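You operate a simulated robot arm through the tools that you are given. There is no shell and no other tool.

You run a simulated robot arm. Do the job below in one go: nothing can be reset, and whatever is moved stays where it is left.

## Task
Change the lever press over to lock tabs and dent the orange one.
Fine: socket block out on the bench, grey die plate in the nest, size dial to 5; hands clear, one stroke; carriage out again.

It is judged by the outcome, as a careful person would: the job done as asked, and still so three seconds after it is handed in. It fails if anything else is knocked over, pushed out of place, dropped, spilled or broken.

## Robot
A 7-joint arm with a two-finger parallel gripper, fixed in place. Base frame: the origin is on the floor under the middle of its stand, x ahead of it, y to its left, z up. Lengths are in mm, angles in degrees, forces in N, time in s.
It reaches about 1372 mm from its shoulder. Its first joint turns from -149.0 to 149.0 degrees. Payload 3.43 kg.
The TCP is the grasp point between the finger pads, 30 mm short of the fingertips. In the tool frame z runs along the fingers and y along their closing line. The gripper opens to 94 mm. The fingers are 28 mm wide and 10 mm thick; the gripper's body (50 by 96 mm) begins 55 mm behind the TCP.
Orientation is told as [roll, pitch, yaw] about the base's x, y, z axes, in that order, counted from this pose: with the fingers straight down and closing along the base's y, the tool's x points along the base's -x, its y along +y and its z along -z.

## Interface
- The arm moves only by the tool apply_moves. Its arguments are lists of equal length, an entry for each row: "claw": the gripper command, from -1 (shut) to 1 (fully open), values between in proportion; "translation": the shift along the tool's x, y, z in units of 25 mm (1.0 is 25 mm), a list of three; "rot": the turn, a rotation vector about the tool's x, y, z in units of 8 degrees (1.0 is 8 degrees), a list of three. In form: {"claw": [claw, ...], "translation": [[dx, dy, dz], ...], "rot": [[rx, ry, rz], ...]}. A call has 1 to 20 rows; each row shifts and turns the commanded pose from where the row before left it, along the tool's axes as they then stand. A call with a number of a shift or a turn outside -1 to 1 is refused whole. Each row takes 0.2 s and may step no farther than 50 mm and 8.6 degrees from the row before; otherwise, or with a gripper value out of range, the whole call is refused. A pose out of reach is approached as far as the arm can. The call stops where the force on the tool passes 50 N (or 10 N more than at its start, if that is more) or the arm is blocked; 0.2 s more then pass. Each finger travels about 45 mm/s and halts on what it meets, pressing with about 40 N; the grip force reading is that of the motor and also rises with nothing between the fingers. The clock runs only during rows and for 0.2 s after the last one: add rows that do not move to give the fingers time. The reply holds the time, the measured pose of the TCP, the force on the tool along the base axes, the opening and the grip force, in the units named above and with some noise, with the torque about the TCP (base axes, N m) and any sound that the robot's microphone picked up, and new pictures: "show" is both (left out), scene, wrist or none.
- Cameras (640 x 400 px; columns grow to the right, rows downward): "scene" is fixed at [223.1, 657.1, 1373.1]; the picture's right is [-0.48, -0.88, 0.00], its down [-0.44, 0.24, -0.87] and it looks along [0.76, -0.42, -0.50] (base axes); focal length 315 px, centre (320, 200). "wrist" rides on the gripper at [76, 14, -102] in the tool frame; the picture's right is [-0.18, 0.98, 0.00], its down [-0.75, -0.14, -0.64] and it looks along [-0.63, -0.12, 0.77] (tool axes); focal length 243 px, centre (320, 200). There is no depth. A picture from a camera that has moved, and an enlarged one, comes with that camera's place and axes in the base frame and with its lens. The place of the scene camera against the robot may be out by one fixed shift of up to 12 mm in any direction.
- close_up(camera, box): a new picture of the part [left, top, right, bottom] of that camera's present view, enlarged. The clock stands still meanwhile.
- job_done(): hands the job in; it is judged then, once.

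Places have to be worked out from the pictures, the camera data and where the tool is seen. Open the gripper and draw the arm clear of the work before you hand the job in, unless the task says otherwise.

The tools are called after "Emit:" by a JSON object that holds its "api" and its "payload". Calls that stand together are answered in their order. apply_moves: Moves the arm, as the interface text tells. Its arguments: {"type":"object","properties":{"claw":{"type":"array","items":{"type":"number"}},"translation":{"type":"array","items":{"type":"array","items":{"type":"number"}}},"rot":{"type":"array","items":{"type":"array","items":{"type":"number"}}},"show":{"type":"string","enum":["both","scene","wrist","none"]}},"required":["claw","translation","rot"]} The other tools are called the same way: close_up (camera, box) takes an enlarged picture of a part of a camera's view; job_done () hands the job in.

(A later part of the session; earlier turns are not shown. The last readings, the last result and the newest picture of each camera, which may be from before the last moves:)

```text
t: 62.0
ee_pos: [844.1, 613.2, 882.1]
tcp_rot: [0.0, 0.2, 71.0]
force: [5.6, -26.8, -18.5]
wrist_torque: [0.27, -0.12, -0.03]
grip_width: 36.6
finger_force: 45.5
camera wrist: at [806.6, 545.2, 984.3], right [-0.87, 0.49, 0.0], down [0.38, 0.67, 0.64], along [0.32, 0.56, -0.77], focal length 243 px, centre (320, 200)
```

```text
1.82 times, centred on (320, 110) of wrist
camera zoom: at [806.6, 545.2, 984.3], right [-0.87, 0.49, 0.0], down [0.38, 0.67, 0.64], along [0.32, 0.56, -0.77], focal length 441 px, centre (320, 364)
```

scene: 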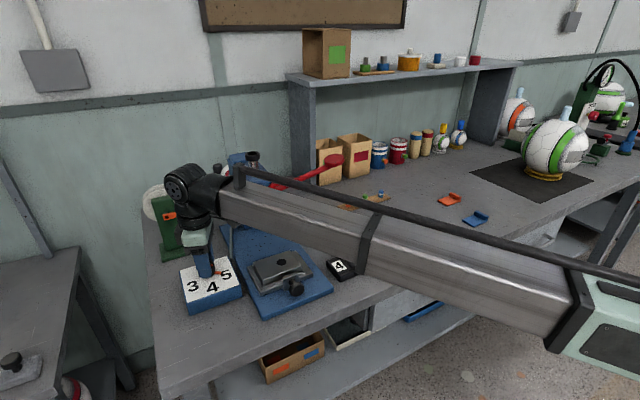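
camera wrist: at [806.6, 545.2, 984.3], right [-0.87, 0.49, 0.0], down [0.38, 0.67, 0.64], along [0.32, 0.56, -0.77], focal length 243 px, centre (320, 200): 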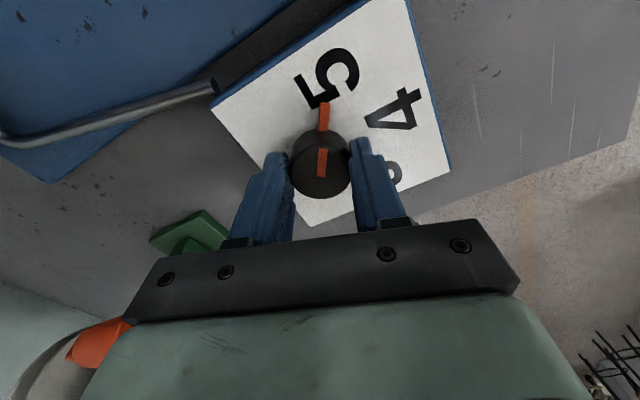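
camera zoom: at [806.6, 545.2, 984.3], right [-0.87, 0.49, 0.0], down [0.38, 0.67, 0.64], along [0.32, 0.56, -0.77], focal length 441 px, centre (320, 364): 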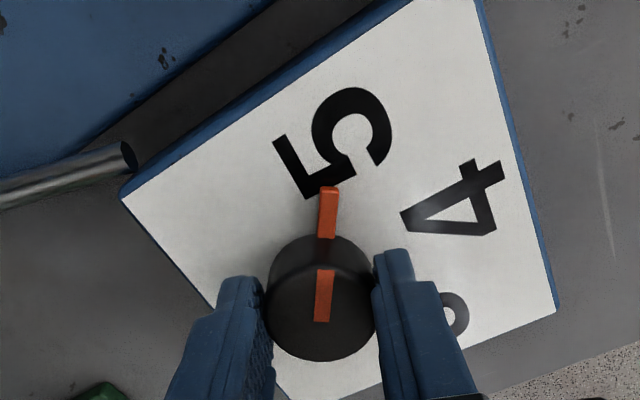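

The pointer now aims squarely at the 5. I'll release, rise, and confirm the dial stays there.

Emit:
{"api": "apply_moves", "payload": {"claw": [0.2, 0.2, 0.2, 0.2, 0.2, 0.2, 0.2, 0.2, 0.2, 0.2], "translation": [[0, 0, 0], [0, 0, 0], [0, 0, 0], [0, 0, 0], [0, 0, -0.3], [0, 0, -0.7], [0, 0, -0.9], [0, 0, -0.9], [0, 0, -0.9], [0, 0, 0]], "rot": [[0, 0, 0], [0, 0, 0], [0, 0, 0], [0, 0, 0], [0, 0, 0], [0, 0, 0], [0, 0, 0], [0, 0, 0], [0, 0, 0], [0, 0, 0]]}}

Emit:
{"api": "close_up", "payload": {"camera": "scene", "box": [160, 220, 260, 310]}}

Emit:
{"api": "close_up", "payload": {"camera": "wrist", "box": [200, 0, 440, 170]}}

```text
t: 64.2
ee_pos: [843.3, 613.6, 977.1]
tcp_rot: [0.0, -0.1, 70.9]
force: [0.2, -0.3, 0.7]
wrist_torque: [-0.01, 0.0, -0.01]
grip_width: 56.5
finger_force: 0.1
camera wrist: at [805.0, 545.6, 1079.3], right [-0.87, 0.49, 0.0], down [0.38, 0.67, 0.64], along [0.32, 0.56, -0.77], focal length 243 px, centre (320, 200)
```

scene: 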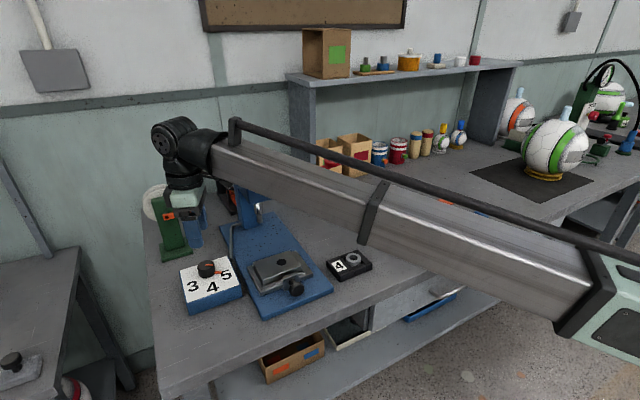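
wrist: 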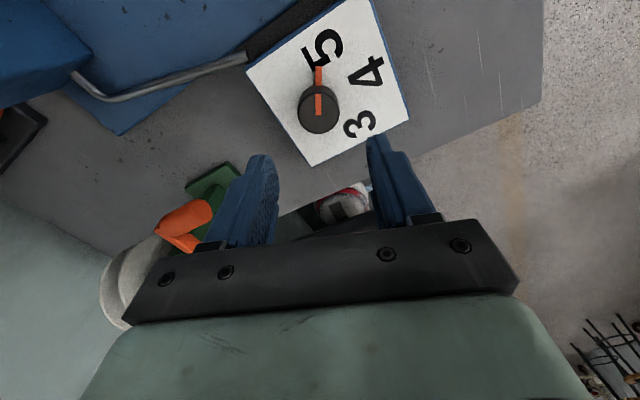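

```text
4.44 times, centred on (210, 265) of scene
camera zoom: at [223.1, 657.1, 1373.1], right [-0.48, -0.88, 0.0], down [-0.44, 0.24, -0.87], along [0.76, -0.42, -0.5], focal length 1402 px, centre (809, -89)
```

zoom: 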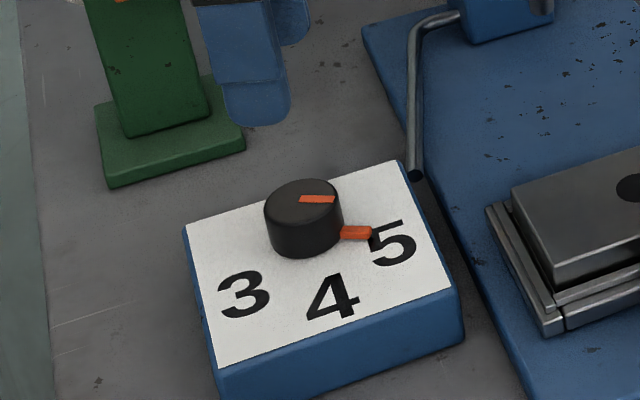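

```text
2.35 times, centred on (320, 85) of wrist
camera zoom: at [805.0, 545.6, 1079.3], right [-0.87, 0.49, 0.0], down [0.38, 0.67, 0.64], along [0.32, 0.56, -0.77], focal length 571 px, centre (320, 471)
```

zoom: 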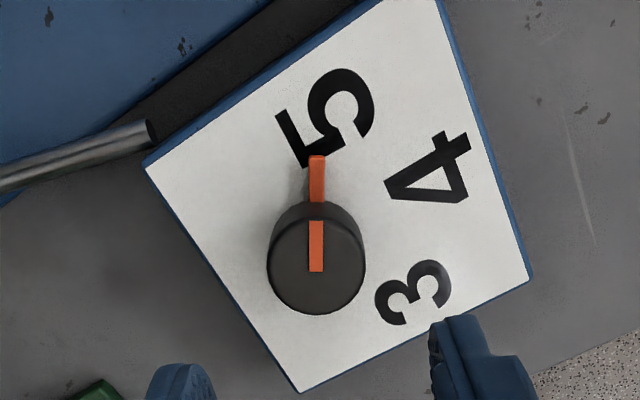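

The dial rests with its pointer on 5 (it settled at about 60°). Next I'll fetch the orange tab, rotating back to yaw 0, backing off in −x, and travelling along −y in front of the press.

Emit:
{"api": "apply_moves", "payload": {"claw": [0.2, 0.2, 0.2, 0.2, 0.2, 0.2, 0.2, 0.2, 0.2, 0.2, 0.2, 0.2, 0.2, 0.2, 0.2, 0.2, 0.2, 0.2, 0.2, 0.2], "translation": [[0, 0, 0], [0, 0, 0], [0, 0, 0], [0, 0, 0], [0, 0, 0], [0, 0, 0], [0, 0, 0], [0, 0, 0], [0, 0, 0], [1, 0, 0], [1, 0, 0], [1, 0, 0], [1, 0, 0], [1, 0, 0], [1, 0, 0], [0, -1, 0], [0, -1, 0], [0, -1, 0], [0, -1, 0], [0, -1, 0]], "rot": [[0, 0, 0.986], [0, 0, 0.986], [0, 0, 0.986], [0, 0, 0.986], [0, 0, 0.986], [0, 0, 0.986], [0, 0, 0.986], [0, 0, 0.986], [0, 0, 0.986], [0, 0, 0], [0, 0, 0], [0, 0, 0], [0, 0, 0], [0, 0, 0], [0, 0, 0], [0, 0, 0], [0, 0, 0], [0, 0, 0], [0, 0, 0], [0, 0, 0]], "show": "both"}}

```text
t: 68.4
ee_pos: [692.0, 489.1, 972.8]
tcp_rot: [0.0, 0.1, 0.0]
force: [1.1, -0.8, 0.4]
wrist_torque: [-0.02, -0.01, 0.02]
grip_width: 56.2
finger_force: 0.0
camera wrist: at [617.7, 503.4, 1075.1], right [0.18, 0.98, 0.0], down [0.75, -0.14, 0.64], along [0.63, -0.12, -0.77], focal length 243 px, centre (320, 200)
```

scene: 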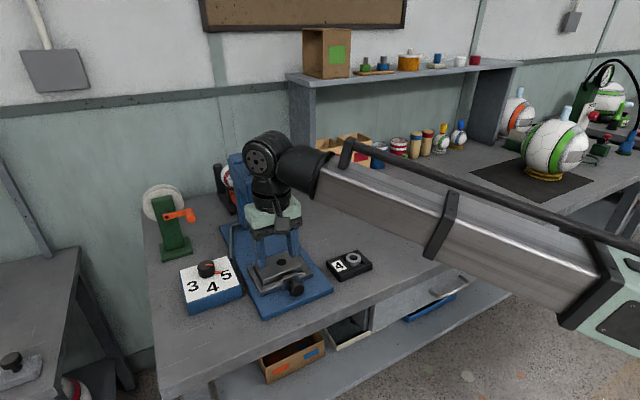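
wrist: 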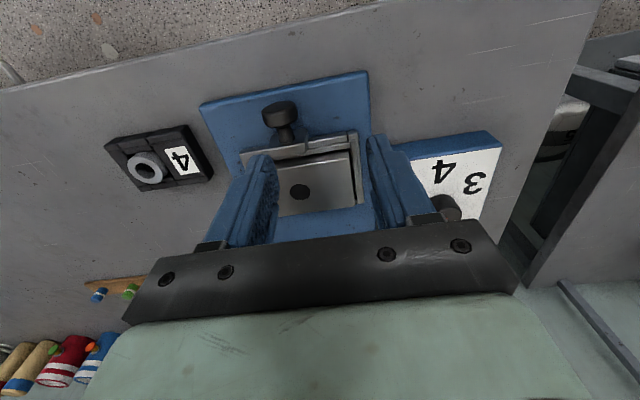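

I'm in front of the carriage at yaw 0. I'll take a close-up to measure the plate and hole from this side before going on.

Emit:
{"api": "close_up", "payload": {"camera": "wrist", "box": [190, 60, 400, 240]}}

Emit:
{"api": "apply_moves", "payload": {"claw": [0.2, 0.2, 0.2, 0.2, 0.2, 0.2, 0.2, 0.2, 0.2, 0.2, 0.2, 0.2, 0.2, 0.2, 0.2, 0.2, 0.2, 0.2, 0.2, 0.2], "translation": [[0, -1, 0], [0, -1, 0], [0, -1, 0], [0, -1, 0], [0, -1, 0], [0, -1, 0], [0, -1, 0], [0, -1, 0], [0, -1, 0], [0, -1, 0], [0, -1, 0], [0, -1, 0], [0, -1, 0], [0, -1, 0], [0, -1, 0], [0, -1, 0], [0, -1, 0], [0, -1, 0], [0, -1, 0], [0, -1, 0]], "rot": [[0, 0, 0], [0, 0, 0], [0, 0, 0], [0, 0, 0], [0, 0, 0], [0, 0, 0], [0, 0, 0], [0, 0, 0], [0, 0, 0], [0, 0, 0], [0, 0, 0], [0, 0, 0], [0, 0, 0], [0, 0, 0], [0, 0, 0], [0, 0, 0], [0, 0, 0], [0, 0, 0], [0, 0, 0], [0, 0, 0]], "show": "wrist"}}

```text
2.22 times, centred on (295, 150) of wrist
camera zoom: at [617.7, 503.4, 1075.1], right [0.18, 0.98, 0.0], down [0.75, -0.14, 0.64], along [0.63, -0.12, -0.77], focal length 539 px, centre (376, 311)
```

zoom: 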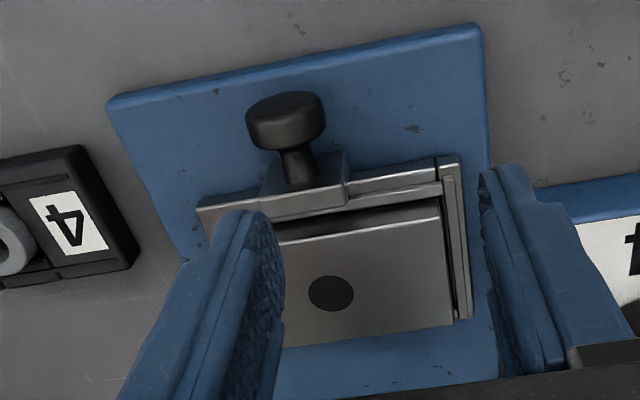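

```text
t: 72.6
ee_pos: [693.3, -10.0, 972.7]
tcp_rot: [-0.1, 0.1, 0.1]
force: [0.5, 0.4, -0.1]
wrist_torque: [0.02, -0.05, 0.03]
grip_width: 56.2
finger_force: 0.0
camera wrist: at [617.9, 3.7, 1075.6], right [0.18, 0.98, 0.0], down [0.75, -0.14, 0.64], along [0.63, -0.12, -0.77], focal length 243 px, centre (320, 200)
```

wrist: 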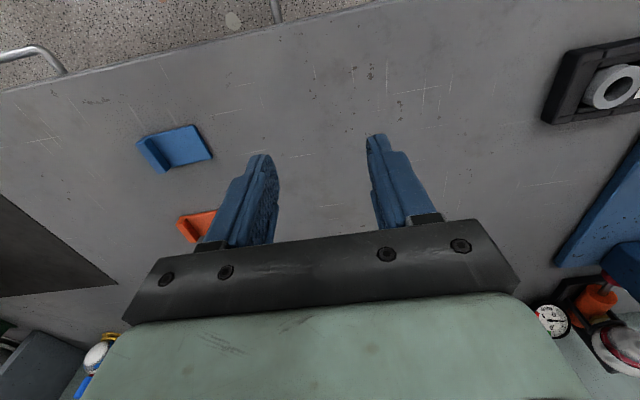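

The hole now sits at about (785.5,448), with the plate resting toward the back of the nest. Orange and blue tabs are visible; I'll move toward the orange one for a clear view.

Emit:
{"api": "apply_moves", "payload": {"claw": [0.2, 0.2, 0.2, 0.2, 0.2, 0.2, 0.2, 0.2, 0.2, 0.2], "translation": [[-0.35, -0.95, 0], [-0.35, -0.95, 0], [-0.35, -0.95, 0], [-0.35, -0.95, 0], [-0.35, -0.95, 0], [-0.35, -0.95, 0], [-0.35, -0.95, 0], [-0.35, -0.95, 0], [-0.35, -0.95, 0], [0, 0, 0]], "rot": [[0, 0, 0], [0, 0, 0], [0, 0, 0], [0, 0, 0], [0, 0, 0], [0, 0, 0], [0, 0, 0], [0, 0, 0], [0, 0, 0], [0, 0, 0]], "show": "both"}}

Emit:
{"api": "close_up", "payload": {"camera": "wrist", "box": [210, 40, 430, 200]}}

Emit:
{"api": "close_up", "payload": {"camera": "scene", "box": [420, 170, 510, 240]}}

```text
t: 74.8
ee_pos: [773.7, -223.9, 974.1]
tcp_rot: [0.0, 0.2, 0.1]
force: [-0.1, 0.1, -0.5]
wrist_torque: [-0.03, -0.01, -0.03]
grip_width: 56.1
finger_force: 0.0
camera wrist: at [698.2, -210.4, 1076.9], right [0.18, 0.98, 0.0], down [0.75, -0.14, 0.64], along [0.63, -0.12, -0.77], focal length 243 px, centre (320, 200)
```

scene: 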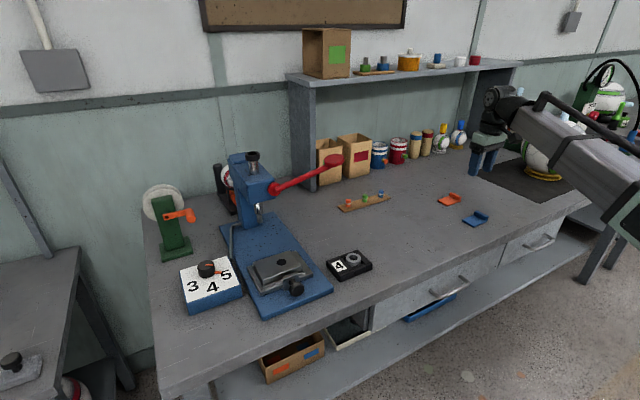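
wrist: 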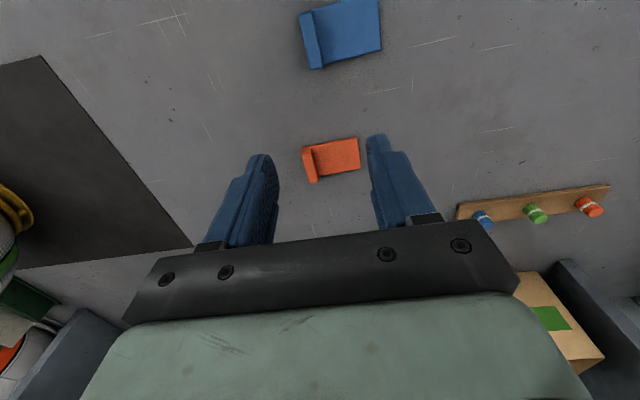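

```text
2.50 times, centred on (320, 120) of wrist
camera zoom: at [698.2, -210.4, 1076.9], right [0.18, 0.98, 0.0], down [0.75, -0.14, 0.64], along [0.63, -0.12, -0.77], focal length 606 px, centre (320, 400)
```

zoom: 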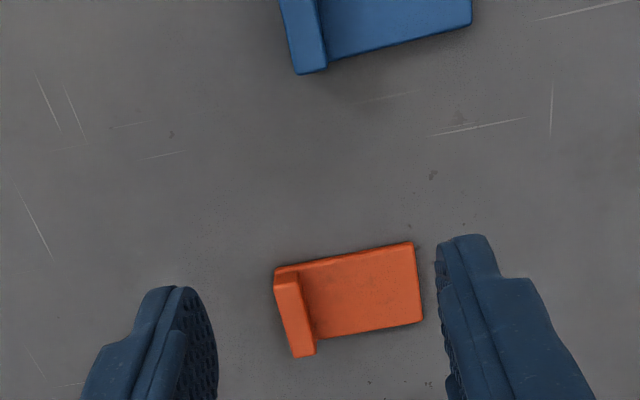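

```text
5.71 times, centred on (465, 205) of scene
camera zoom: at [223.1, 657.1, 1373.1], right [-0.48, -0.88, 0.0], down [-0.44, 0.24, -0.87], along [0.76, -0.42, -0.5], focal length 1802 px, centre (-509, 171)
```

zoom: 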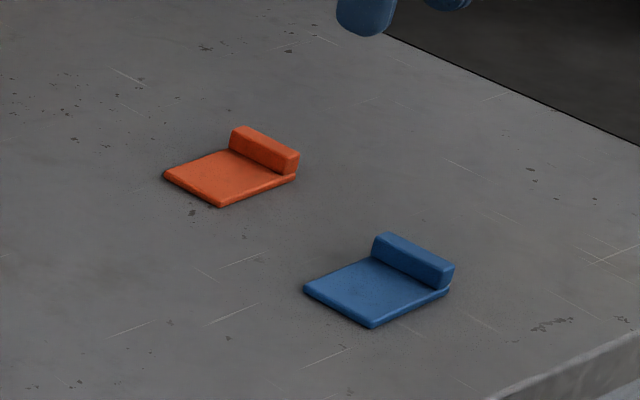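

The orange tab: a raised bar about 12 mm thick along x at (858,−253), top ≈815, with the flat running toward +y to y −190. I'll move over the bar with the fingers closing along y and look again before descending.

Emit:
{"api": "apply_moves", "payload": {"claw": [0.0, 0.0, 0.0, 0.0, 0.0, 0.0, 0.0], "translation": [[-0.665, -0.231, 0.4], [-0.665, -0.231, 0.4], [-0.665, -0.231, 0.4], [-0.665, -0.231, 0.4], [-0.665, -0.231, 0.4], [0, 0, 0.4], [0, 0, 0]], "rot": [[0, 0, 0], [0, 0, 0], [0, 0, 0], [0, 0, 0], [0, 0, 0], [0, 0, 0], [0, 0, 0]], "show": "wrist"}}

Emit:
{"api": "close_up", "payload": {"camera": "wrist", "box": [220, 40, 420, 200]}}

```text
t: 76.4
ee_pos: [854.7, -255.5, 913.5]
tcp_rot: [0.0, 0.0, 0.1]
force: [0.0, 0.0, -0.3]
wrist_torque: [0.0, -0.03, 0.04]
grip_width: 47.1
finger_force: 0.1
camera wrist: at [779.4, -240.5, 1017.3], right [0.18, 0.98, 0.0], down [0.75, -0.14, 0.64], along [0.63, -0.12, -0.77], focal length 243 px, centre (320, 200)
```

wrist: 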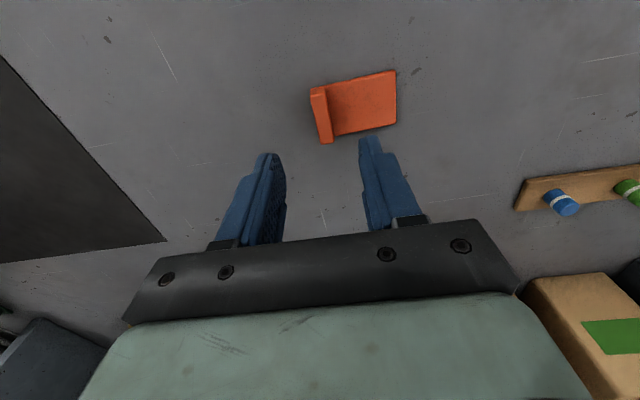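

```text
2.50 times, centred on (320, 120) of wrist
camera zoom: at [779.4, -240.5, 1017.3], right [0.18, 0.98, 0.0], down [0.75, -0.14, 0.64], along [0.63, -0.12, -0.77], focal length 606 px, centre (320, 400)
```

zoom: 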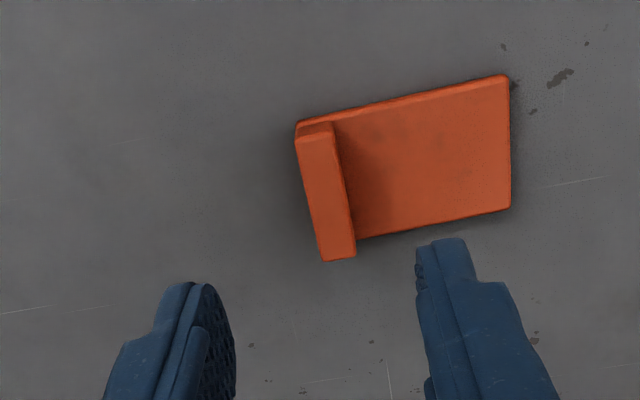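

The bar centre is at about (859,−252.7) with its top at z≈815.4, and the flat's top at ≈804. I'll align and descend until the fingertips are just above the flat.

Emit:
{"api": "apply_moves", "payload": {"claw": [0.0, 0.0, 0.0, 0.0, 0.0, 0.0], "translation": [[-0.096, 0.056, 0.5], [0, 0, 0.7], [0, 0, 0.7], [0, 0, 0.5], [0, 0, 0.2], [0, 0, 0]], "rot": [[0, 0, 0], [0, 0, 0], [0, 0, 0], [0, 0, 0], [0, 0, 0], [0, 0, 0]], "show": "wrist"}}

Emit:
{"api": "close_up", "payload": {"camera": "wrist", "box": [220, 80, 420, 240]}}

Emit:
{"api": "close_up", "payload": {"camera": "scene", "box": [420, 160, 510, 230]}}

```text
t: 77.8
ee_pos: [856.6, -251.9, 850.3]
tcp_rot: [0.0, 0.2, 0.0]
force: [0.4, 0.5, -0.3]
wrist_torque: [0.0, 0.0, 0.03]
grip_width: 47.2
finger_force: 0.0
camera wrist: at [781.6, -237.7, 952.4], right [0.18, 0.98, 0.0], down [0.75, -0.14, 0.64], along [0.63, -0.12, -0.77], focal length 243 px, centre (320, 200)
```

wrist: 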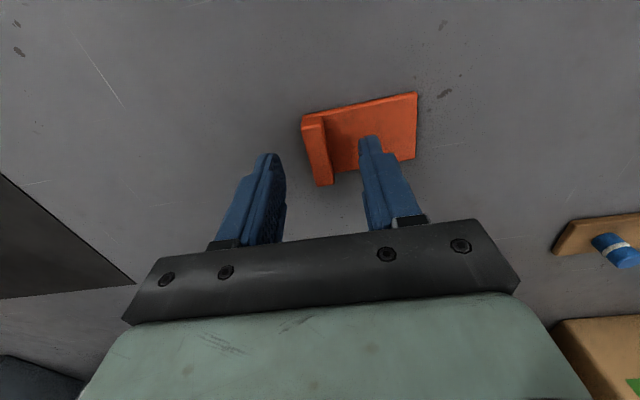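

```text
2.50 times, centred on (320, 160) of wrist
camera zoom: at [781.6, -237.7, 952.4], right [0.18, 0.98, 0.0], down [0.75, -0.14, 0.64], along [0.63, -0.12, -0.77], focal length 606 px, centre (320, 300)
```

zoom: 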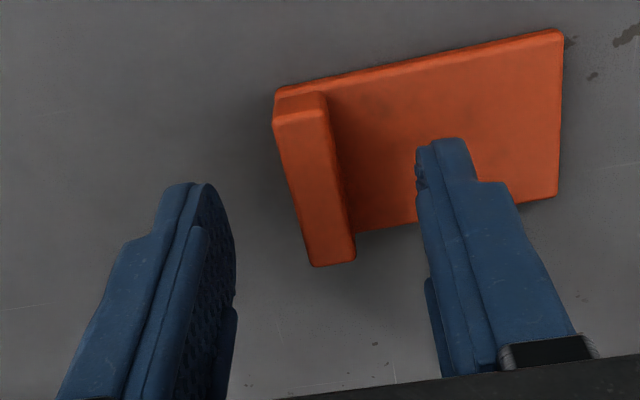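

```text
5.71 times, centred on (465, 195) of scene
camera zoom: at [223.1, 657.1, 1373.1], right [-0.48, -0.88, 0.0], down [-0.44, 0.24, -0.87], along [0.76, -0.42, -0.5], focal length 1802 px, centre (-509, 229)
```

zoom: 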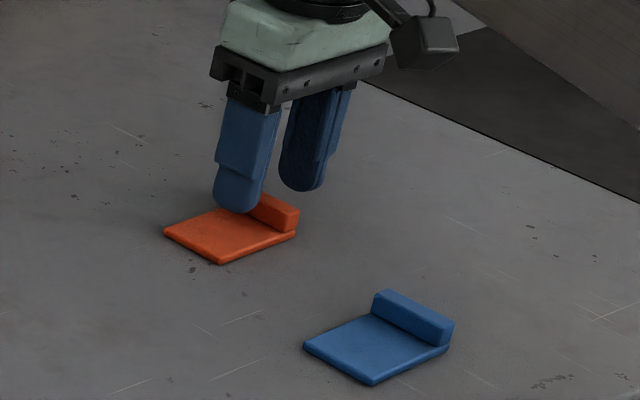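

Well placed. A small y correction, down 12 mm, then close on the bar.

Emit:
{"api": "apply_moves", "payload": {"claw": [0.0, 0.0, 0.0, -1, -1, -1, -1, -1], "translation": [[-0.02, -0.056, 0.24], [0, 0, 0.24], [0, 0, 0], [0, 0, 0], [0, 0, 0], [0, 0, 0], [0, 0, 0], [0, 0, 0]], "rot": [[0, 0, 0], [0, 0, 0], [0, 0, 0], [0, 0, 0], [0, 0, 0], [0, 0, 0], [0, 0, 0], [0, 0, 0]], "show": "wrist"}}

Emit:
{"api": "close_up", "payload": {"camera": "wrist", "box": [220, 80, 420, 240]}}

Emit:
{"api": "close_up", "payload": {"camera": "scene", "box": [420, 160, 510, 230]}}

```text
t: 79.6
ee_pos: [857.7, -253.8, 836.8]
tcp_rot: [0.0, 0.1, 0.0]
force: [-0.5, 0.2, -0.2]
wrist_torque: [0.01, -0.02, 0.0]
grip_width: 11.5
finger_force: 39.3
camera wrist: at [782.0, -239.5, 939.7], right [0.18, 0.98, 0.0], down [0.75, -0.14, 0.64], along [0.63, -0.12, -0.77], focal length 243 px, centre (320, 200)
```

wrist: 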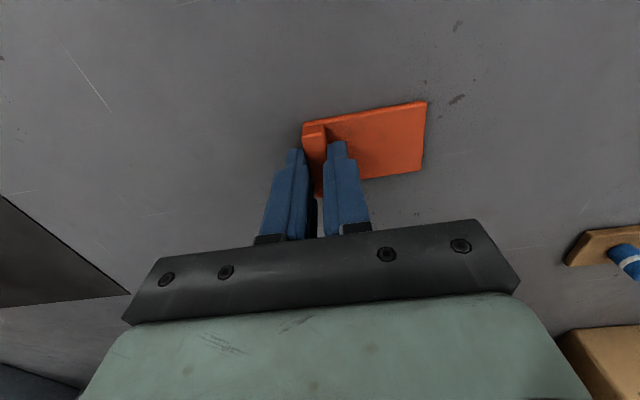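

```text
2.50 times, centred on (320, 160) of wrist
camera zoom: at [782.0, -239.5, 939.7], right [0.18, 0.98, 0.0], down [0.75, -0.14, 0.64], along [0.63, -0.12, -0.77], focal length 606 px, centre (320, 300)
```

zoom: 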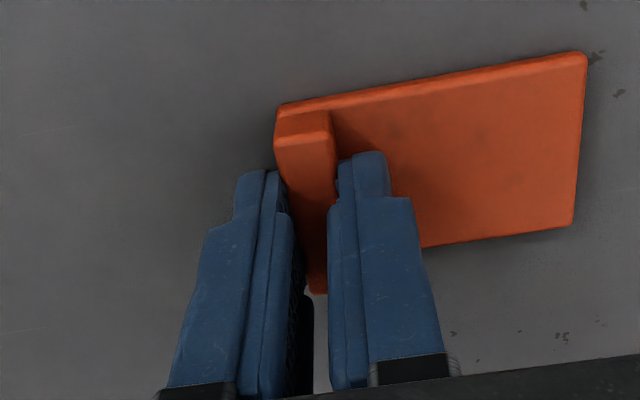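

```text
5.71 times, centred on (465, 195) of scene
camera zoom: at [223.1, 657.1, 1373.1], right [-0.48, -0.88, 0.0], down [-0.44, 0.24, -0.87], along [0.76, -0.42, -0.5], focal length 1802 px, centre (-509, 229)
```

zoom: 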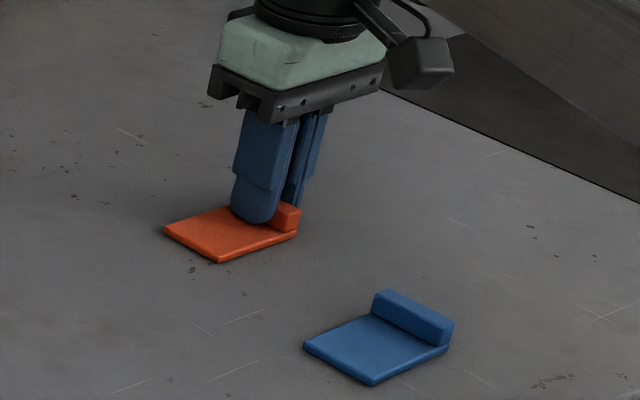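

Gripped the bar at 11.5 mm. Lifting gently and checking the tab.

Emit:
{"api": "apply_moves", "payload": {"claw": [-1, -1, -1, -1, -1, -1, -1, -1], "translation": [[0, 0, -0.2], [0, 0, -0.4], [0, 0, -0.8], [0, 0, -0.9], [0, 0, -0.9], [0, 0, -0.9], [0, 0, -0.9], [0, 0, 0]], "rot": [[0, 0, 0], [0, 0, 0], [0, 0, 0], [0, 0, 0], [0, 0, 0], [0, 0, 0], [0, 0, 0], [0, 0, 0]], "show": "both"}}

Emit:
{"api": "close_up", "payload": {"camera": "wrist", "box": [220, 80, 460, 240]}}

Emit:
{"api": "close_up", "payload": {"camera": "scene", "box": [420, 120, 510, 230]}}

```text
t: 81.4
ee_pos: [858.5, -253.5, 962.4]
tcp_rot: [0.0, 0.0, 0.0]
force: [0.3, -0.2, 0.0]
wrist_torque: [-0.03, -0.03, -0.01]
grip_width: 11.3
finger_force: 40.0
camera wrist: at [782.5, -240.5, 1066.0], right [0.18, 0.98, 0.0], down [0.75, -0.14, 0.64], along [0.63, -0.12, -0.77], focal length 243 px, centre (320, 200)
```

scene: 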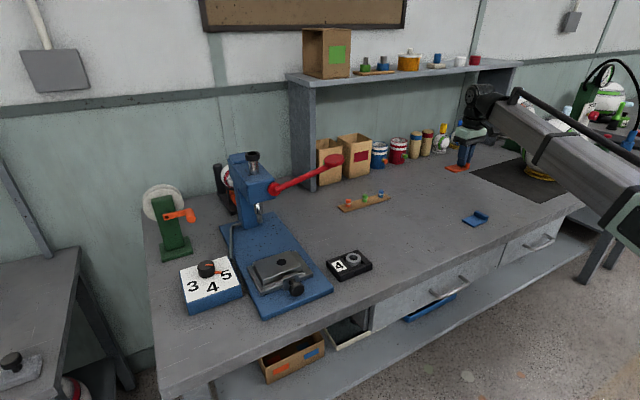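
wrist: 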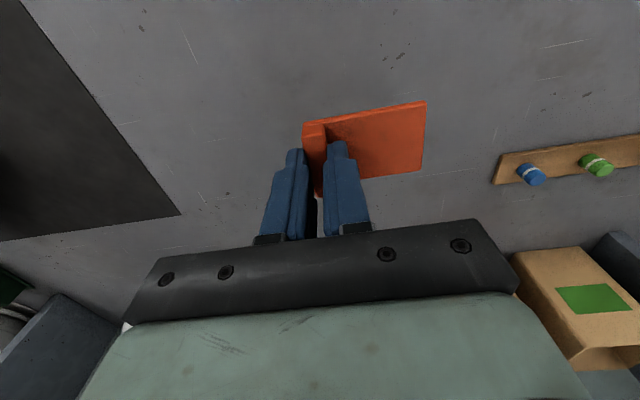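

```text
2.50 times, centred on (340, 160) of wrist
camera zoom: at [782.5, -240.5, 1066.0], right [0.18, 0.98, 0.0], down [0.75, -0.14, 0.64], along [0.63, -0.12, -0.77], focal length 606 px, centre (270, 300)
```

zoom: 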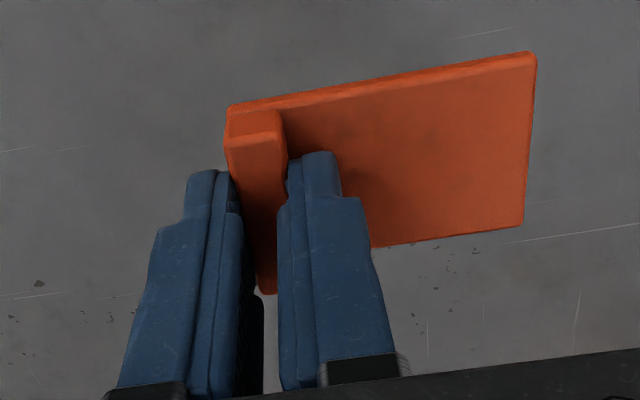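

```text
3.64 times, centred on (465, 175) of scene
camera zoom: at [223.1, 657.1, 1373.1], right [-0.48, -0.88, 0.0], down [-0.44, 0.24, -0.87], along [0.76, -0.42, -0.5], focal length 1147 px, centre (-207, 291)
```

zoom: 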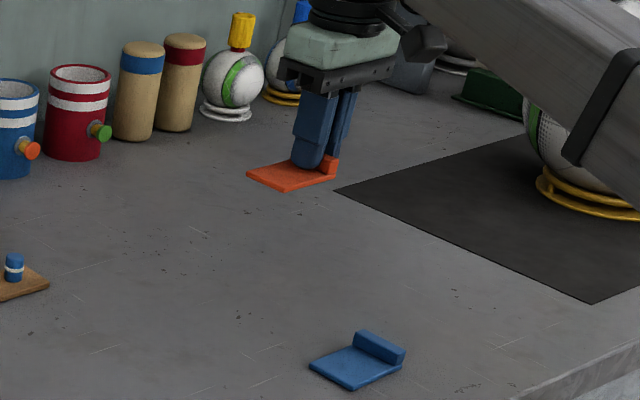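

The tab is held level. I'll carry it back to x≈700 and travel +y in front of everything.

Emit:
{"api": "apply_moves", "payload": {"claw": [-1, -1, -1, -1, -1, -1, -1, -1, -1, -1, -1, -1, -1, -1, -1, -1, -1, -1, -1, -1], "translation": [[0.4, 0.5, 0], [0.8, 0.9, 0], [0.85, 1, 0], [0.85, 1, 0], [0.85, 1, 0], [0.85, 1, 0], [0.85, 1, 0], [0.85, 1, 0], [0, 1, 0], [0, 1, 0], [0, 1, 0], [0, 1, 0], [0, 1, 0], [0, 1, 0], [0, 1, 0], [0, 1, 0], [0, 1, 0], [0, 1, 0], [0, 1, 0], [0, 1, 0]], "rot": [[0, 0, 0], [0, 0, 0], [0, 0, 0], [0, 0, 0], [0, 0, 0], [0, 0, 0], [0, 0, 0], [0, 0, 0], [0, 0, 0], [0, 0, 0], [0, 0, 0], [0, 0, 0], [0, 0, 0], [0, 0, 0], [0, 0, 0], [0, 0, 0], [0, 0, 0], [0, 0, 0], [0, 0, 0], [0, 0, 0]], "show": "wrist"}}

```text
t: 85.6
ee_pos: [700.3, 230.1, 963.3]
tcp_rot: [0.0, 0.0, -0.2]
force: [0.4, 0.2, -0.8]
wrist_torque: [0.0, -0.04, -0.02]
grip_width: 11.6
finger_force: 40.1
camera wrist: at [624.8, 244.8, 1066.2], right [0.19, 0.98, 0.0], down [0.75, -0.14, 0.64], along [0.63, -0.12, -0.77], focal length 243 px, centre (320, 200)
```

wrist: 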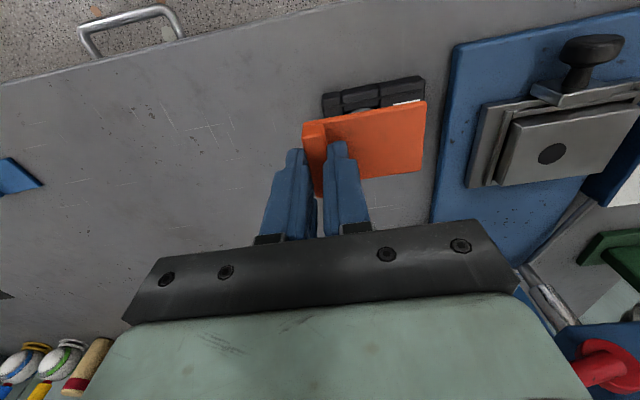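

Holding steady at (701,231). Continuing to in front of the nest, then forward over the plate.

Emit:
{"api": "apply_moves", "payload": {"claw": [-1, -1, -1, -1, -1, -1, -1, -1, -1, -1, -1, -1, -1, -1], "translation": [[0, 0.915, 0], [0, 0.915, 0], [0, 0.915, 0], [0, 0.915, 0], [0, 0.915, 0], [0, 0.915, 0], [0, 0.915, 0], [0, 0.915, 0], [-0.6, 0, 0.3], [-0.7, 0, 0.3], [-0.7, 0, 0.3], [-0.7, 0, 0.3], [-0.6, 0, 0.3], [0, 0, 0]], "rot": [[0, 0, 0], [0, 0, 0], [0, 0, 0], [0, 0, 0], [0, 0, 0], [0, 0, 0], [0, 0, 0], [0, 0, 0], [0, 0, 0], [0, 0, 0], [0, 0, 0], [0, 0, 0], [0, 0, 0], [0, 0, 0]], "show": "both"}}

Emit:
{"api": "close_up", "payload": {"camera": "wrist", "box": [220, 40, 460, 200]}}

Emit:
{"api": "close_up", "payload": {"camera": "scene", "box": [225, 190, 335, 310]}}

```text
t: 88.6
ee_pos: [783.7, 414.0, 926.4]
tcp_rot: [0.0, 0.1, 0.0]
force: [0.1, 0.4, 0.0]
wrist_torque: [-0.03, -0.02, -0.02]
grip_width: 11.3
finger_force: 40.0
camera wrist: at [707.9, 427.2, 1028.6], right [0.18, 0.98, 0.0], down [0.75, -0.14, 0.64], along [0.63, -0.12, -0.77], focal length 243 px, centre (320, 200)
```

scene: 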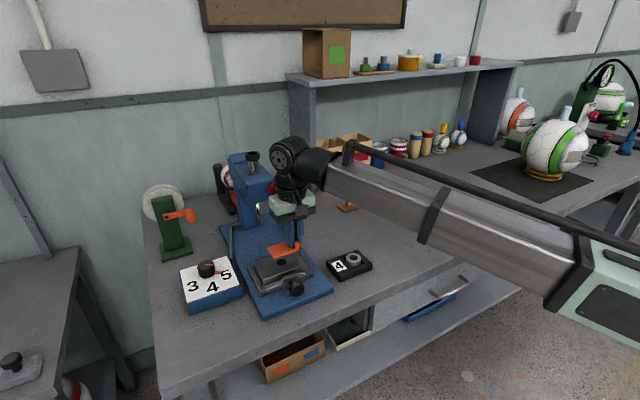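
wrist: 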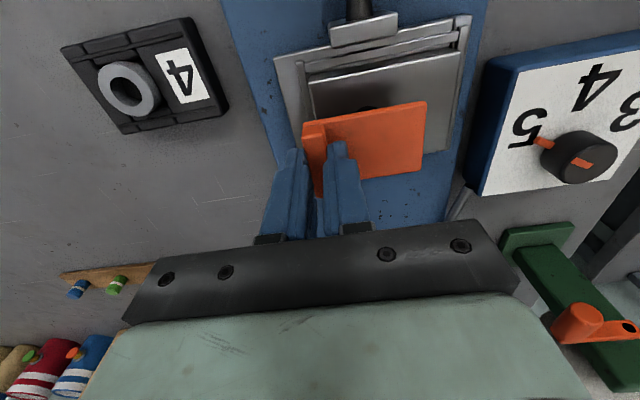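

```text
2.50 times, centred on (340, 120) of wrist
camera zoom: at [707.9, 427.2, 1028.6], right [0.18, 0.98, 0.0], down [0.75, -0.14, 0.64], along [0.63, -0.12, -0.77], focal length 606 px, centre (270, 400)
```

zoom: 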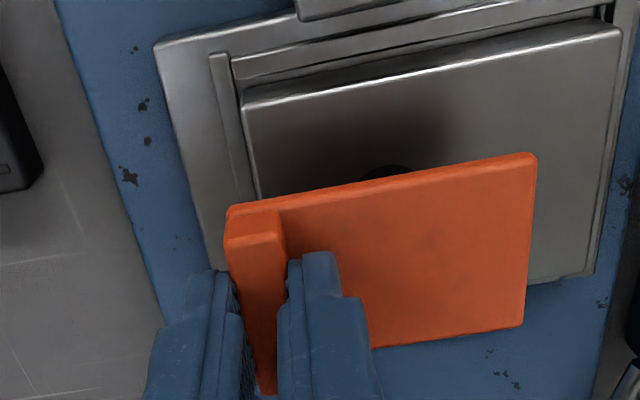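

```text
3.33 times, centred on (280, 250) of scene
camera zoom: at [223.1, 657.1, 1373.1], right [-0.48, -0.88, 0.0], down [-0.44, 0.24, -0.87], along [0.76, -0.42, -0.5], focal length 1051 px, centre (453, 33)
```

zoom: 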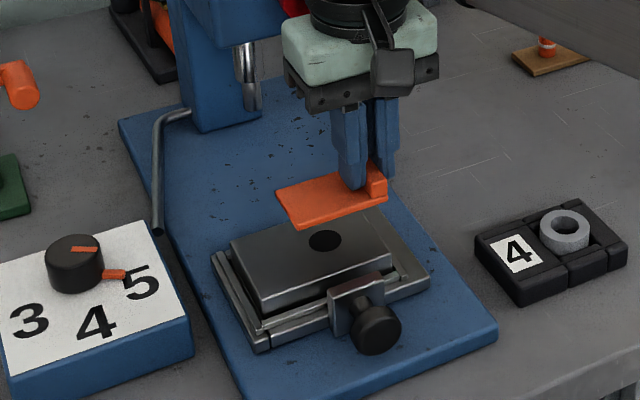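

The tab is almost over the hole. A small +y correction, then down to about 6 mm above the plate to check the alignment.

Emit:
{"api": "apply_moves", "payload": {"claw": [-1, -1, -1, -1, -1], "translation": [[-0.028, 0.06, 0.4], [0, 0, 0.4], [0, 0, 0.3], [0, 0, 0.2], [0, 0, 0]], "rot": [[0, 0, 0], [0, 0, 0], [0, 0, 0], [0, 0, 0], [0, 0, 0]], "show": "wrist"}}

Emit:
{"api": "close_up", "payload": {"camera": "wrist", "box": [220, 60, 460, 220]}}

Emit:
{"api": "close_up", "payload": {"camera": "scene", "box": [235, 220, 325, 310]}}

```text
t: 89.8
ee_pos: [783.5, 415.6, 891.9]
tcp_rot: [0.1, 0.0, 0.1]
force: [0.2, 0.3, 0.1]
wrist_torque: [0.01, -0.01, 0.01]
grip_width: 11.4
finger_force: 40.1
camera wrist: at [708.4, 428.9, 995.0], right [0.18, 0.98, 0.0], down [0.75, -0.14, 0.64], along [0.63, -0.12, -0.77], focal length 243 px, centre (320, 200)
```

wrist: 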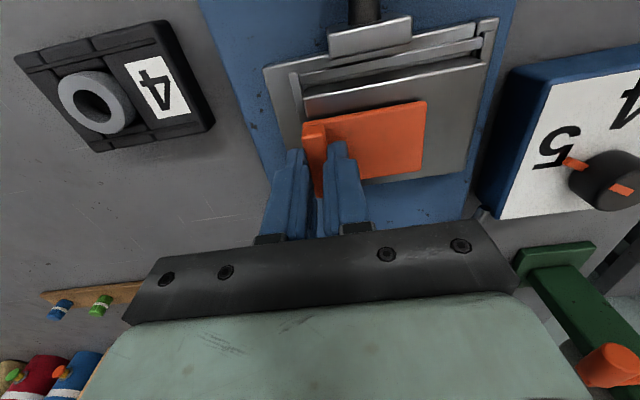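

```text
2.50 times, centred on (340, 140) of wrist
camera zoom: at [708.4, 428.9, 995.0], right [0.18, 0.98, 0.0], down [0.75, -0.14, 0.64], along [0.63, -0.12, -0.77], focal length 606 px, centre (270, 350)
```

zoom: 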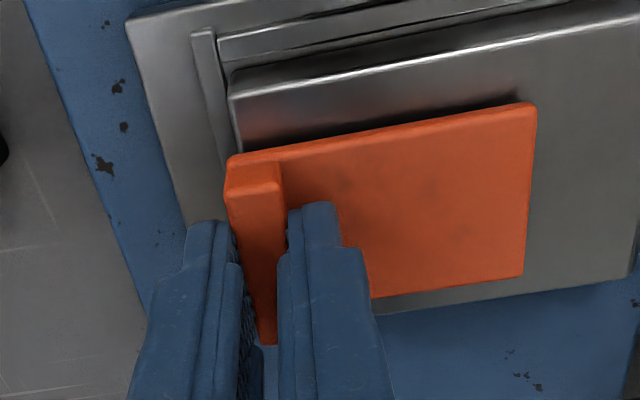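

```text
4.44 times, centred on (280, 265) of scene
camera zoom: at [223.1, 657.1, 1373.1], right [-0.48, -0.88, 0.0], down [-0.44, 0.24, -0.87], along [0.76, -0.42, -0.5], focal length 1402 px, centre (498, -89)
```

zoom: 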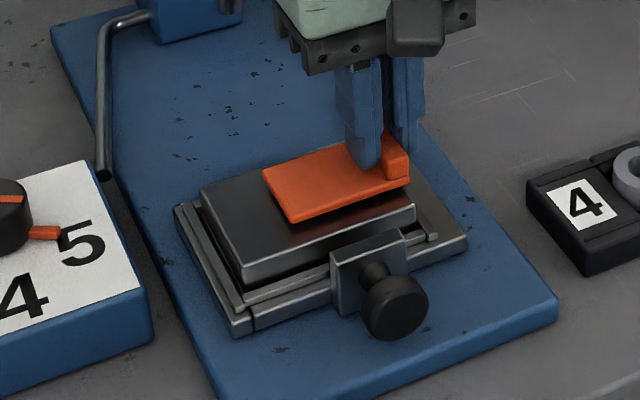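

The tab flat is centred over the hole within about 1.5 mm. I'll lower onto the plate in small steps.

Emit:
{"api": "apply_moves", "payload": {"claw": [-1, -1, -1, -1], "translation": [[-0.02, 0, 0.08], [0, 0, 0.06], [0, 0, 0.04], [0, 0, 0]], "rot": [[0, 0, 0], [0, 0, 0], [0, 0, 0], [0, 0, 0]], "show": "none"}}

```text
t: 90.8
ee_pos: [784.6, 415.2, 888.8]
tcp_rot: [0.0, 0.0, 0.0]
force: [-0.7, -0.8, 7.6]
wrist_torque: [0.0, 0.04, 0.04]
grip_width: 11.7
finger_force: 40.1
```

Contact at 7.6 N. I'll press about half a millimetre more, then open the fingers slightly and look before lifting.

Emit:
{"api": "apply_moves", "payload": {"claw": [-1, -1, -0.4, -0.4, -0.4], "translation": [[0, 0, 0.02], [0, 0, 0], [0, 0, 0], [0, 0, 0], [0, 0, 0]], "rot": [[0, 0, 0], [0, 0, 0], [0, 0, 0], [0, 0, 0], [0, 0, 0]], "show": "wrist"}}

Emit:
{"api": "close_up", "payload": {"camera": "wrist", "box": [220, 60, 460, 220]}}

Emit:
{"api": "close_up", "payload": {"camera": "scene", "box": [235, 220, 325, 310]}}

```text
t: 92.0
ee_pos: [785.2, 415.0, 887.8]
tcp_rot: [0.0, 0.1, -0.1]
force: [-0.3, -2.9, 5.1]
wrist_torque: [-0.01, 0.01, 0.02]
grip_width: 26.4
finger_force: 0.2
camera wrist: at [709.0, 429.3, 990.6], right [0.18, 0.98, 0.0], down [0.75, -0.14, 0.64], along [0.63, -0.12, -0.77], focal length 243 px, centre (320, 200)
```

wrist: 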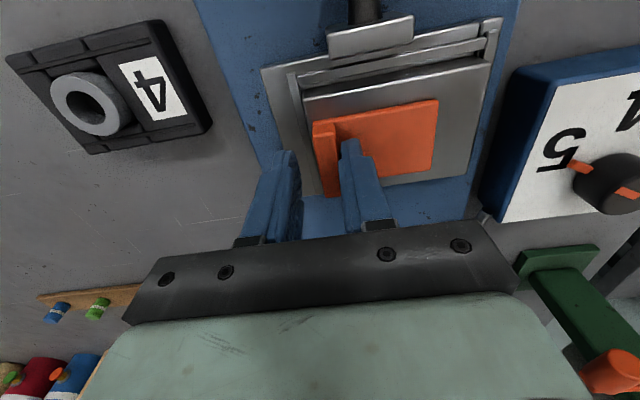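

```text
2.50 times, centred on (340, 140) of wrist
camera zoom: at [709.0, 429.3, 990.6], right [0.18, 0.98, 0.0], down [0.75, -0.14, 0.64], along [0.63, -0.12, -0.77], focal length 606 px, centre (270, 350)
```

zoom: 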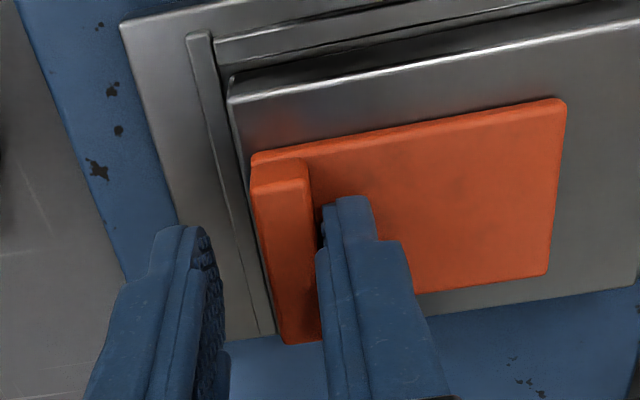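

```text
4.44 times, centred on (280, 265) of scene
camera zoom: at [223.1, 657.1, 1373.1], right [-0.48, -0.88, 0.0], down [-0.44, 0.24, -0.87], along [0.76, -0.42, -0.5], focal length 1402 px, centre (498, -89)
```

zoom: 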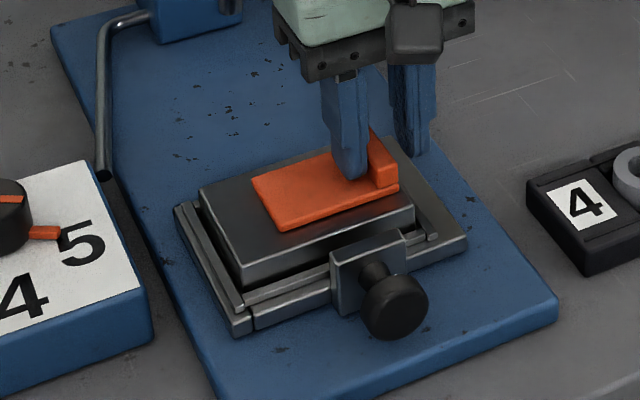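

On opening, the fingertip dragged on the flat and pulled the tab about 7 mm in +y. I'll lift 2 mm, close again to re-centre the bar, then open without the tips touching the flat.

Emit:
{"api": "apply_moves", "payload": {"claw": [-0.4, -0.4, -0.7, -1, -1, -1, -1], "translation": [[0, 0, -0.08], [0, 0, 0], [0, 0, 0], [0, 0, 0], [0, 0, 0], [0, 0, 0], [0, 0, 0]], "rot": [[0, 0, 0], [0, 0, 0], [0, 0, 0], [0, 0, 0], [0, 0, 0], [0, 0, 0], [0, 0, 0]], "show": "wrist"}}

Emit:
{"api": "close_up", "payload": {"camera": "wrist", "box": [220, 60, 460, 220]}}

```text
t: 93.6
ee_pos: [783.8, 416.5, 890.0]
tcp_rot: [0.0, 0.1, 0.0]
force: [0.2, 0.7, 0.5]
wrist_torque: [0.01, 0.02, -0.02]
grip_width: 11.2
finger_force: 40.2
camera wrist: at [708.9, 429.8, 992.7], right [0.18, 0.98, 0.0], down [0.75, -0.14, 0.64], along [0.63, -0.12, -0.77], focal length 243 px, centre (320, 200)
```

wrist: 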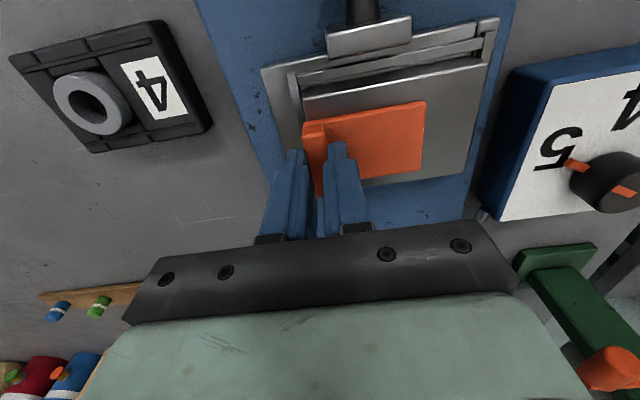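

```text
2.50 times, centred on (340, 140) of wrist
camera zoom: at [708.9, 429.8, 992.7], right [0.18, 0.98, 0.0], down [0.75, -0.14, 0.64], along [0.63, -0.12, -0.77], focal length 606 px, centre (270, 350)
```

zoom: 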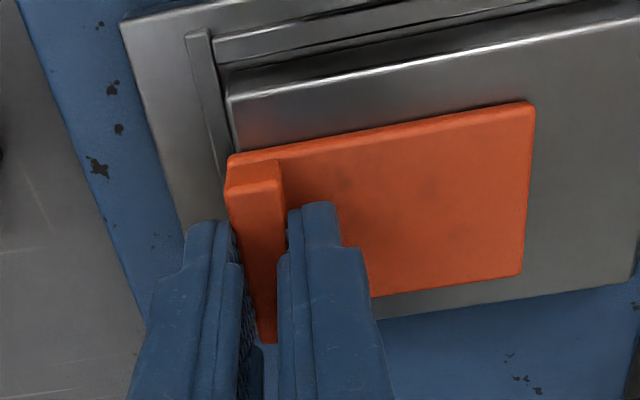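

Re-gripped with the tab back in place. Opening gradually now, with no downward load.

Emit:
{"api": "apply_moves", "payload": {"claw": [-0.7, -0.6, -0.5, -0.4, -0.3, -0.3], "translation": [[0, 0, 0], [0, 0, 0], [0, 0, 0], [0, 0, 0], [0, 0, 0], [0, 0, 0]], "rot": [[0, 0, 0], [0, 0, 0], [0, 0, 0], [0, 0, 0], [0, 0, 0], [0, 0, 0]], "show": "wrist"}}

Emit:
{"api": "close_up", "payload": {"camera": "wrist", "box": [220, 60, 460, 220]}}

```text
t: 95.0
ee_pos: [784.2, 415.9, 890.4]
tcp_rot: [0.0, 0.0, 0.0]
force: [-0.2, 0.5, -0.9]
wrist_torque: [-0.04, -0.02, 0.01]
grip_width: 32.8
finger_force: 0.0
camera wrist: at [708.9, 429.8, 992.7], right [0.18, 0.98, 0.0], down [0.75, -0.14, 0.64], along [0.63, -0.12, -0.77], focal length 243 px, centre (320, 200)
```

wrist: 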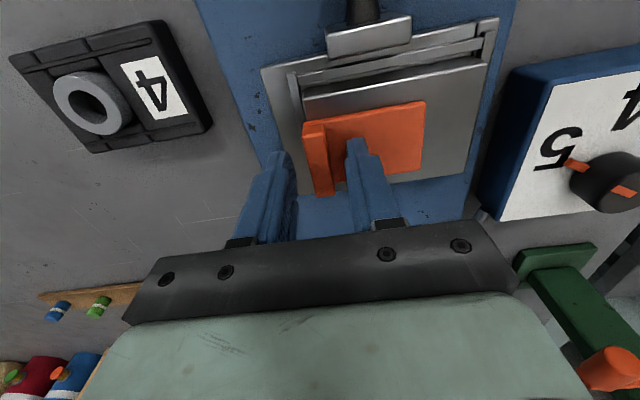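

```text
2.50 times, centred on (340, 140) of wrist
camera zoom: at [708.9, 429.8, 992.7], right [0.18, 0.98, 0.0], down [0.75, -0.14, 0.64], along [0.63, -0.12, -0.77], focal length 606 px, centre (270, 350)
```

zoom: 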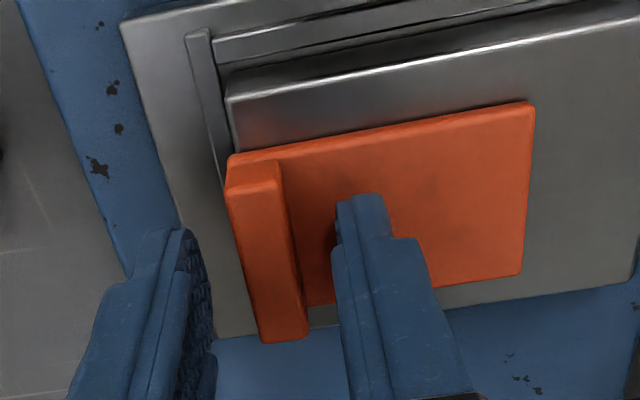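

The tab stays put, centred over the hole. I'll lift straight up, back away to in front of the bench edge and tilt the gripper 40° forward to take hold of the carriage knob from the front.

Emit:
{"api": "apply_moves", "payload": {"claw": [-0.3, -0.3, -0.3, -0.3, 0.1, 0.1, 0.1, 0.1, 0.1, 0.1, 0.1, 0.1, 0.1, 0.1, 0.1, 0.1, 0.1], "translation": [[0, 0, -0.4], [0, 0, -0.8], [0, 0, -0.8], [0, 0, -0.8], [0.95, 0.165, 0], [0.95, 0.165, 0], [0.95, 0.165, 0], [0.95, 0.165, 0], [0.95, 0.165, 0], [0.95, 0.165, 0], [0.95, 0.165, 0], [0.95, 0.165, 0], [0, 0, 0], [0, 0, 0], [0, 0, 0], [0, 0, 0], [0, 0, 0]], "rot": [[0, 0, 0], [0, 0, 0], [0, 0, 0], [0, 0, 0], [0, 0, 0], [0, 0, 0], [0, 0, 0], [0, 0, 0], [0, 0, 0], [0, 0, 0], [0, 0, 0], [0, -1, 0], [0, -1, 0], [0, -1, 0], [0, -1, 0], [0, -1, 0], [0, 0, 0]], "show": "both"}}

Emit:
{"api": "close_up", "payload": {"camera": "wrist", "box": [200, 40, 440, 220]}}

Emit:
{"api": "close_up", "payload": {"camera": "scene", "box": [225, 180, 335, 310]}}

```text
t: 98.6
ee_pos: [594.7, 449.2, 959.6]
tcp_rot: [0.2, -40.0, 0.0]
force: [0.3, 0.2, -0.2]
wrist_torque: [-0.01, -0.02, 0.0]
grip_width: 51.6
finger_force: 0.0
camera wrist: at [470.4, 462.6, 989.7], right [0.14, 0.98, 0.12], down [0.16, -0.14, 0.98], along [0.98, -0.12, -0.18], focal length 243 px, centre (320, 200)
```

scene: 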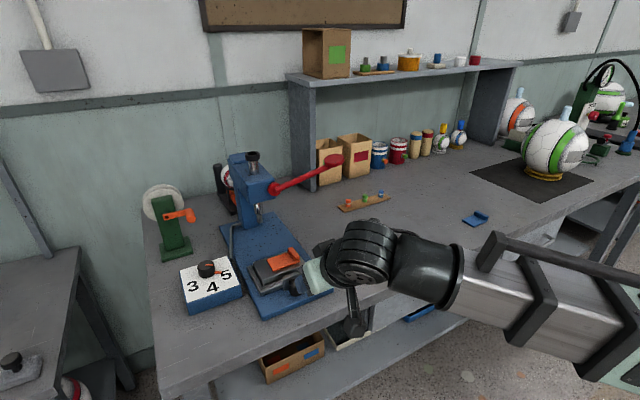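
wrist: 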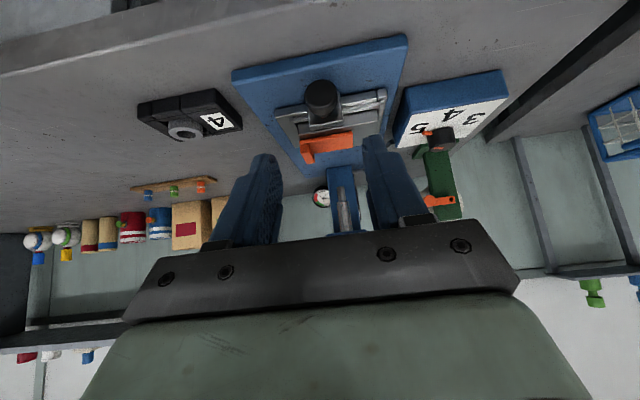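

```text
2.22 times, centred on (320, 130) of wrist
camera zoom: at [470.4, 462.6, 989.7], right [0.14, 0.98, 0.12], down [0.16, -0.14, 0.98], along [0.98, -0.12, -0.18], focal length 539 px, centre (320, 356)
```

zoom: 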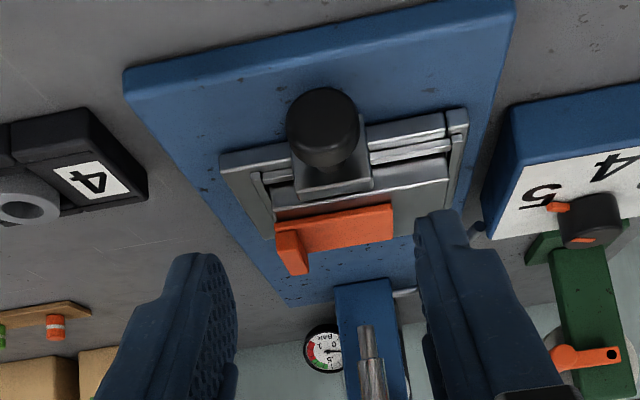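

```text
3.08 times, centred on (280, 245) of scene
camera zoom: at [223.1, 657.1, 1373.1], right [-0.48, -0.88, 0.0], down [-0.44, 0.24, -0.87], along [0.76, -0.42, -0.5], focal length 970 px, centre (443, 62)
```

zoom: 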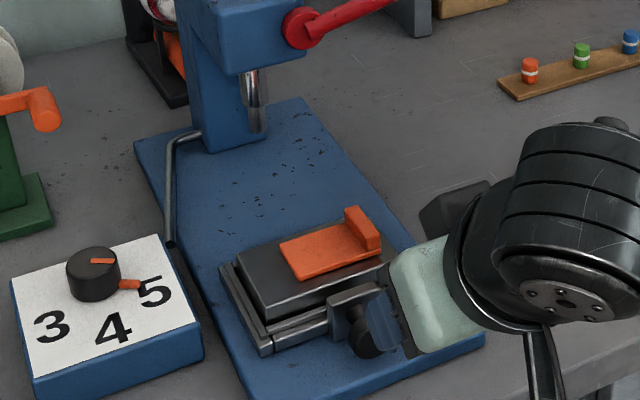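

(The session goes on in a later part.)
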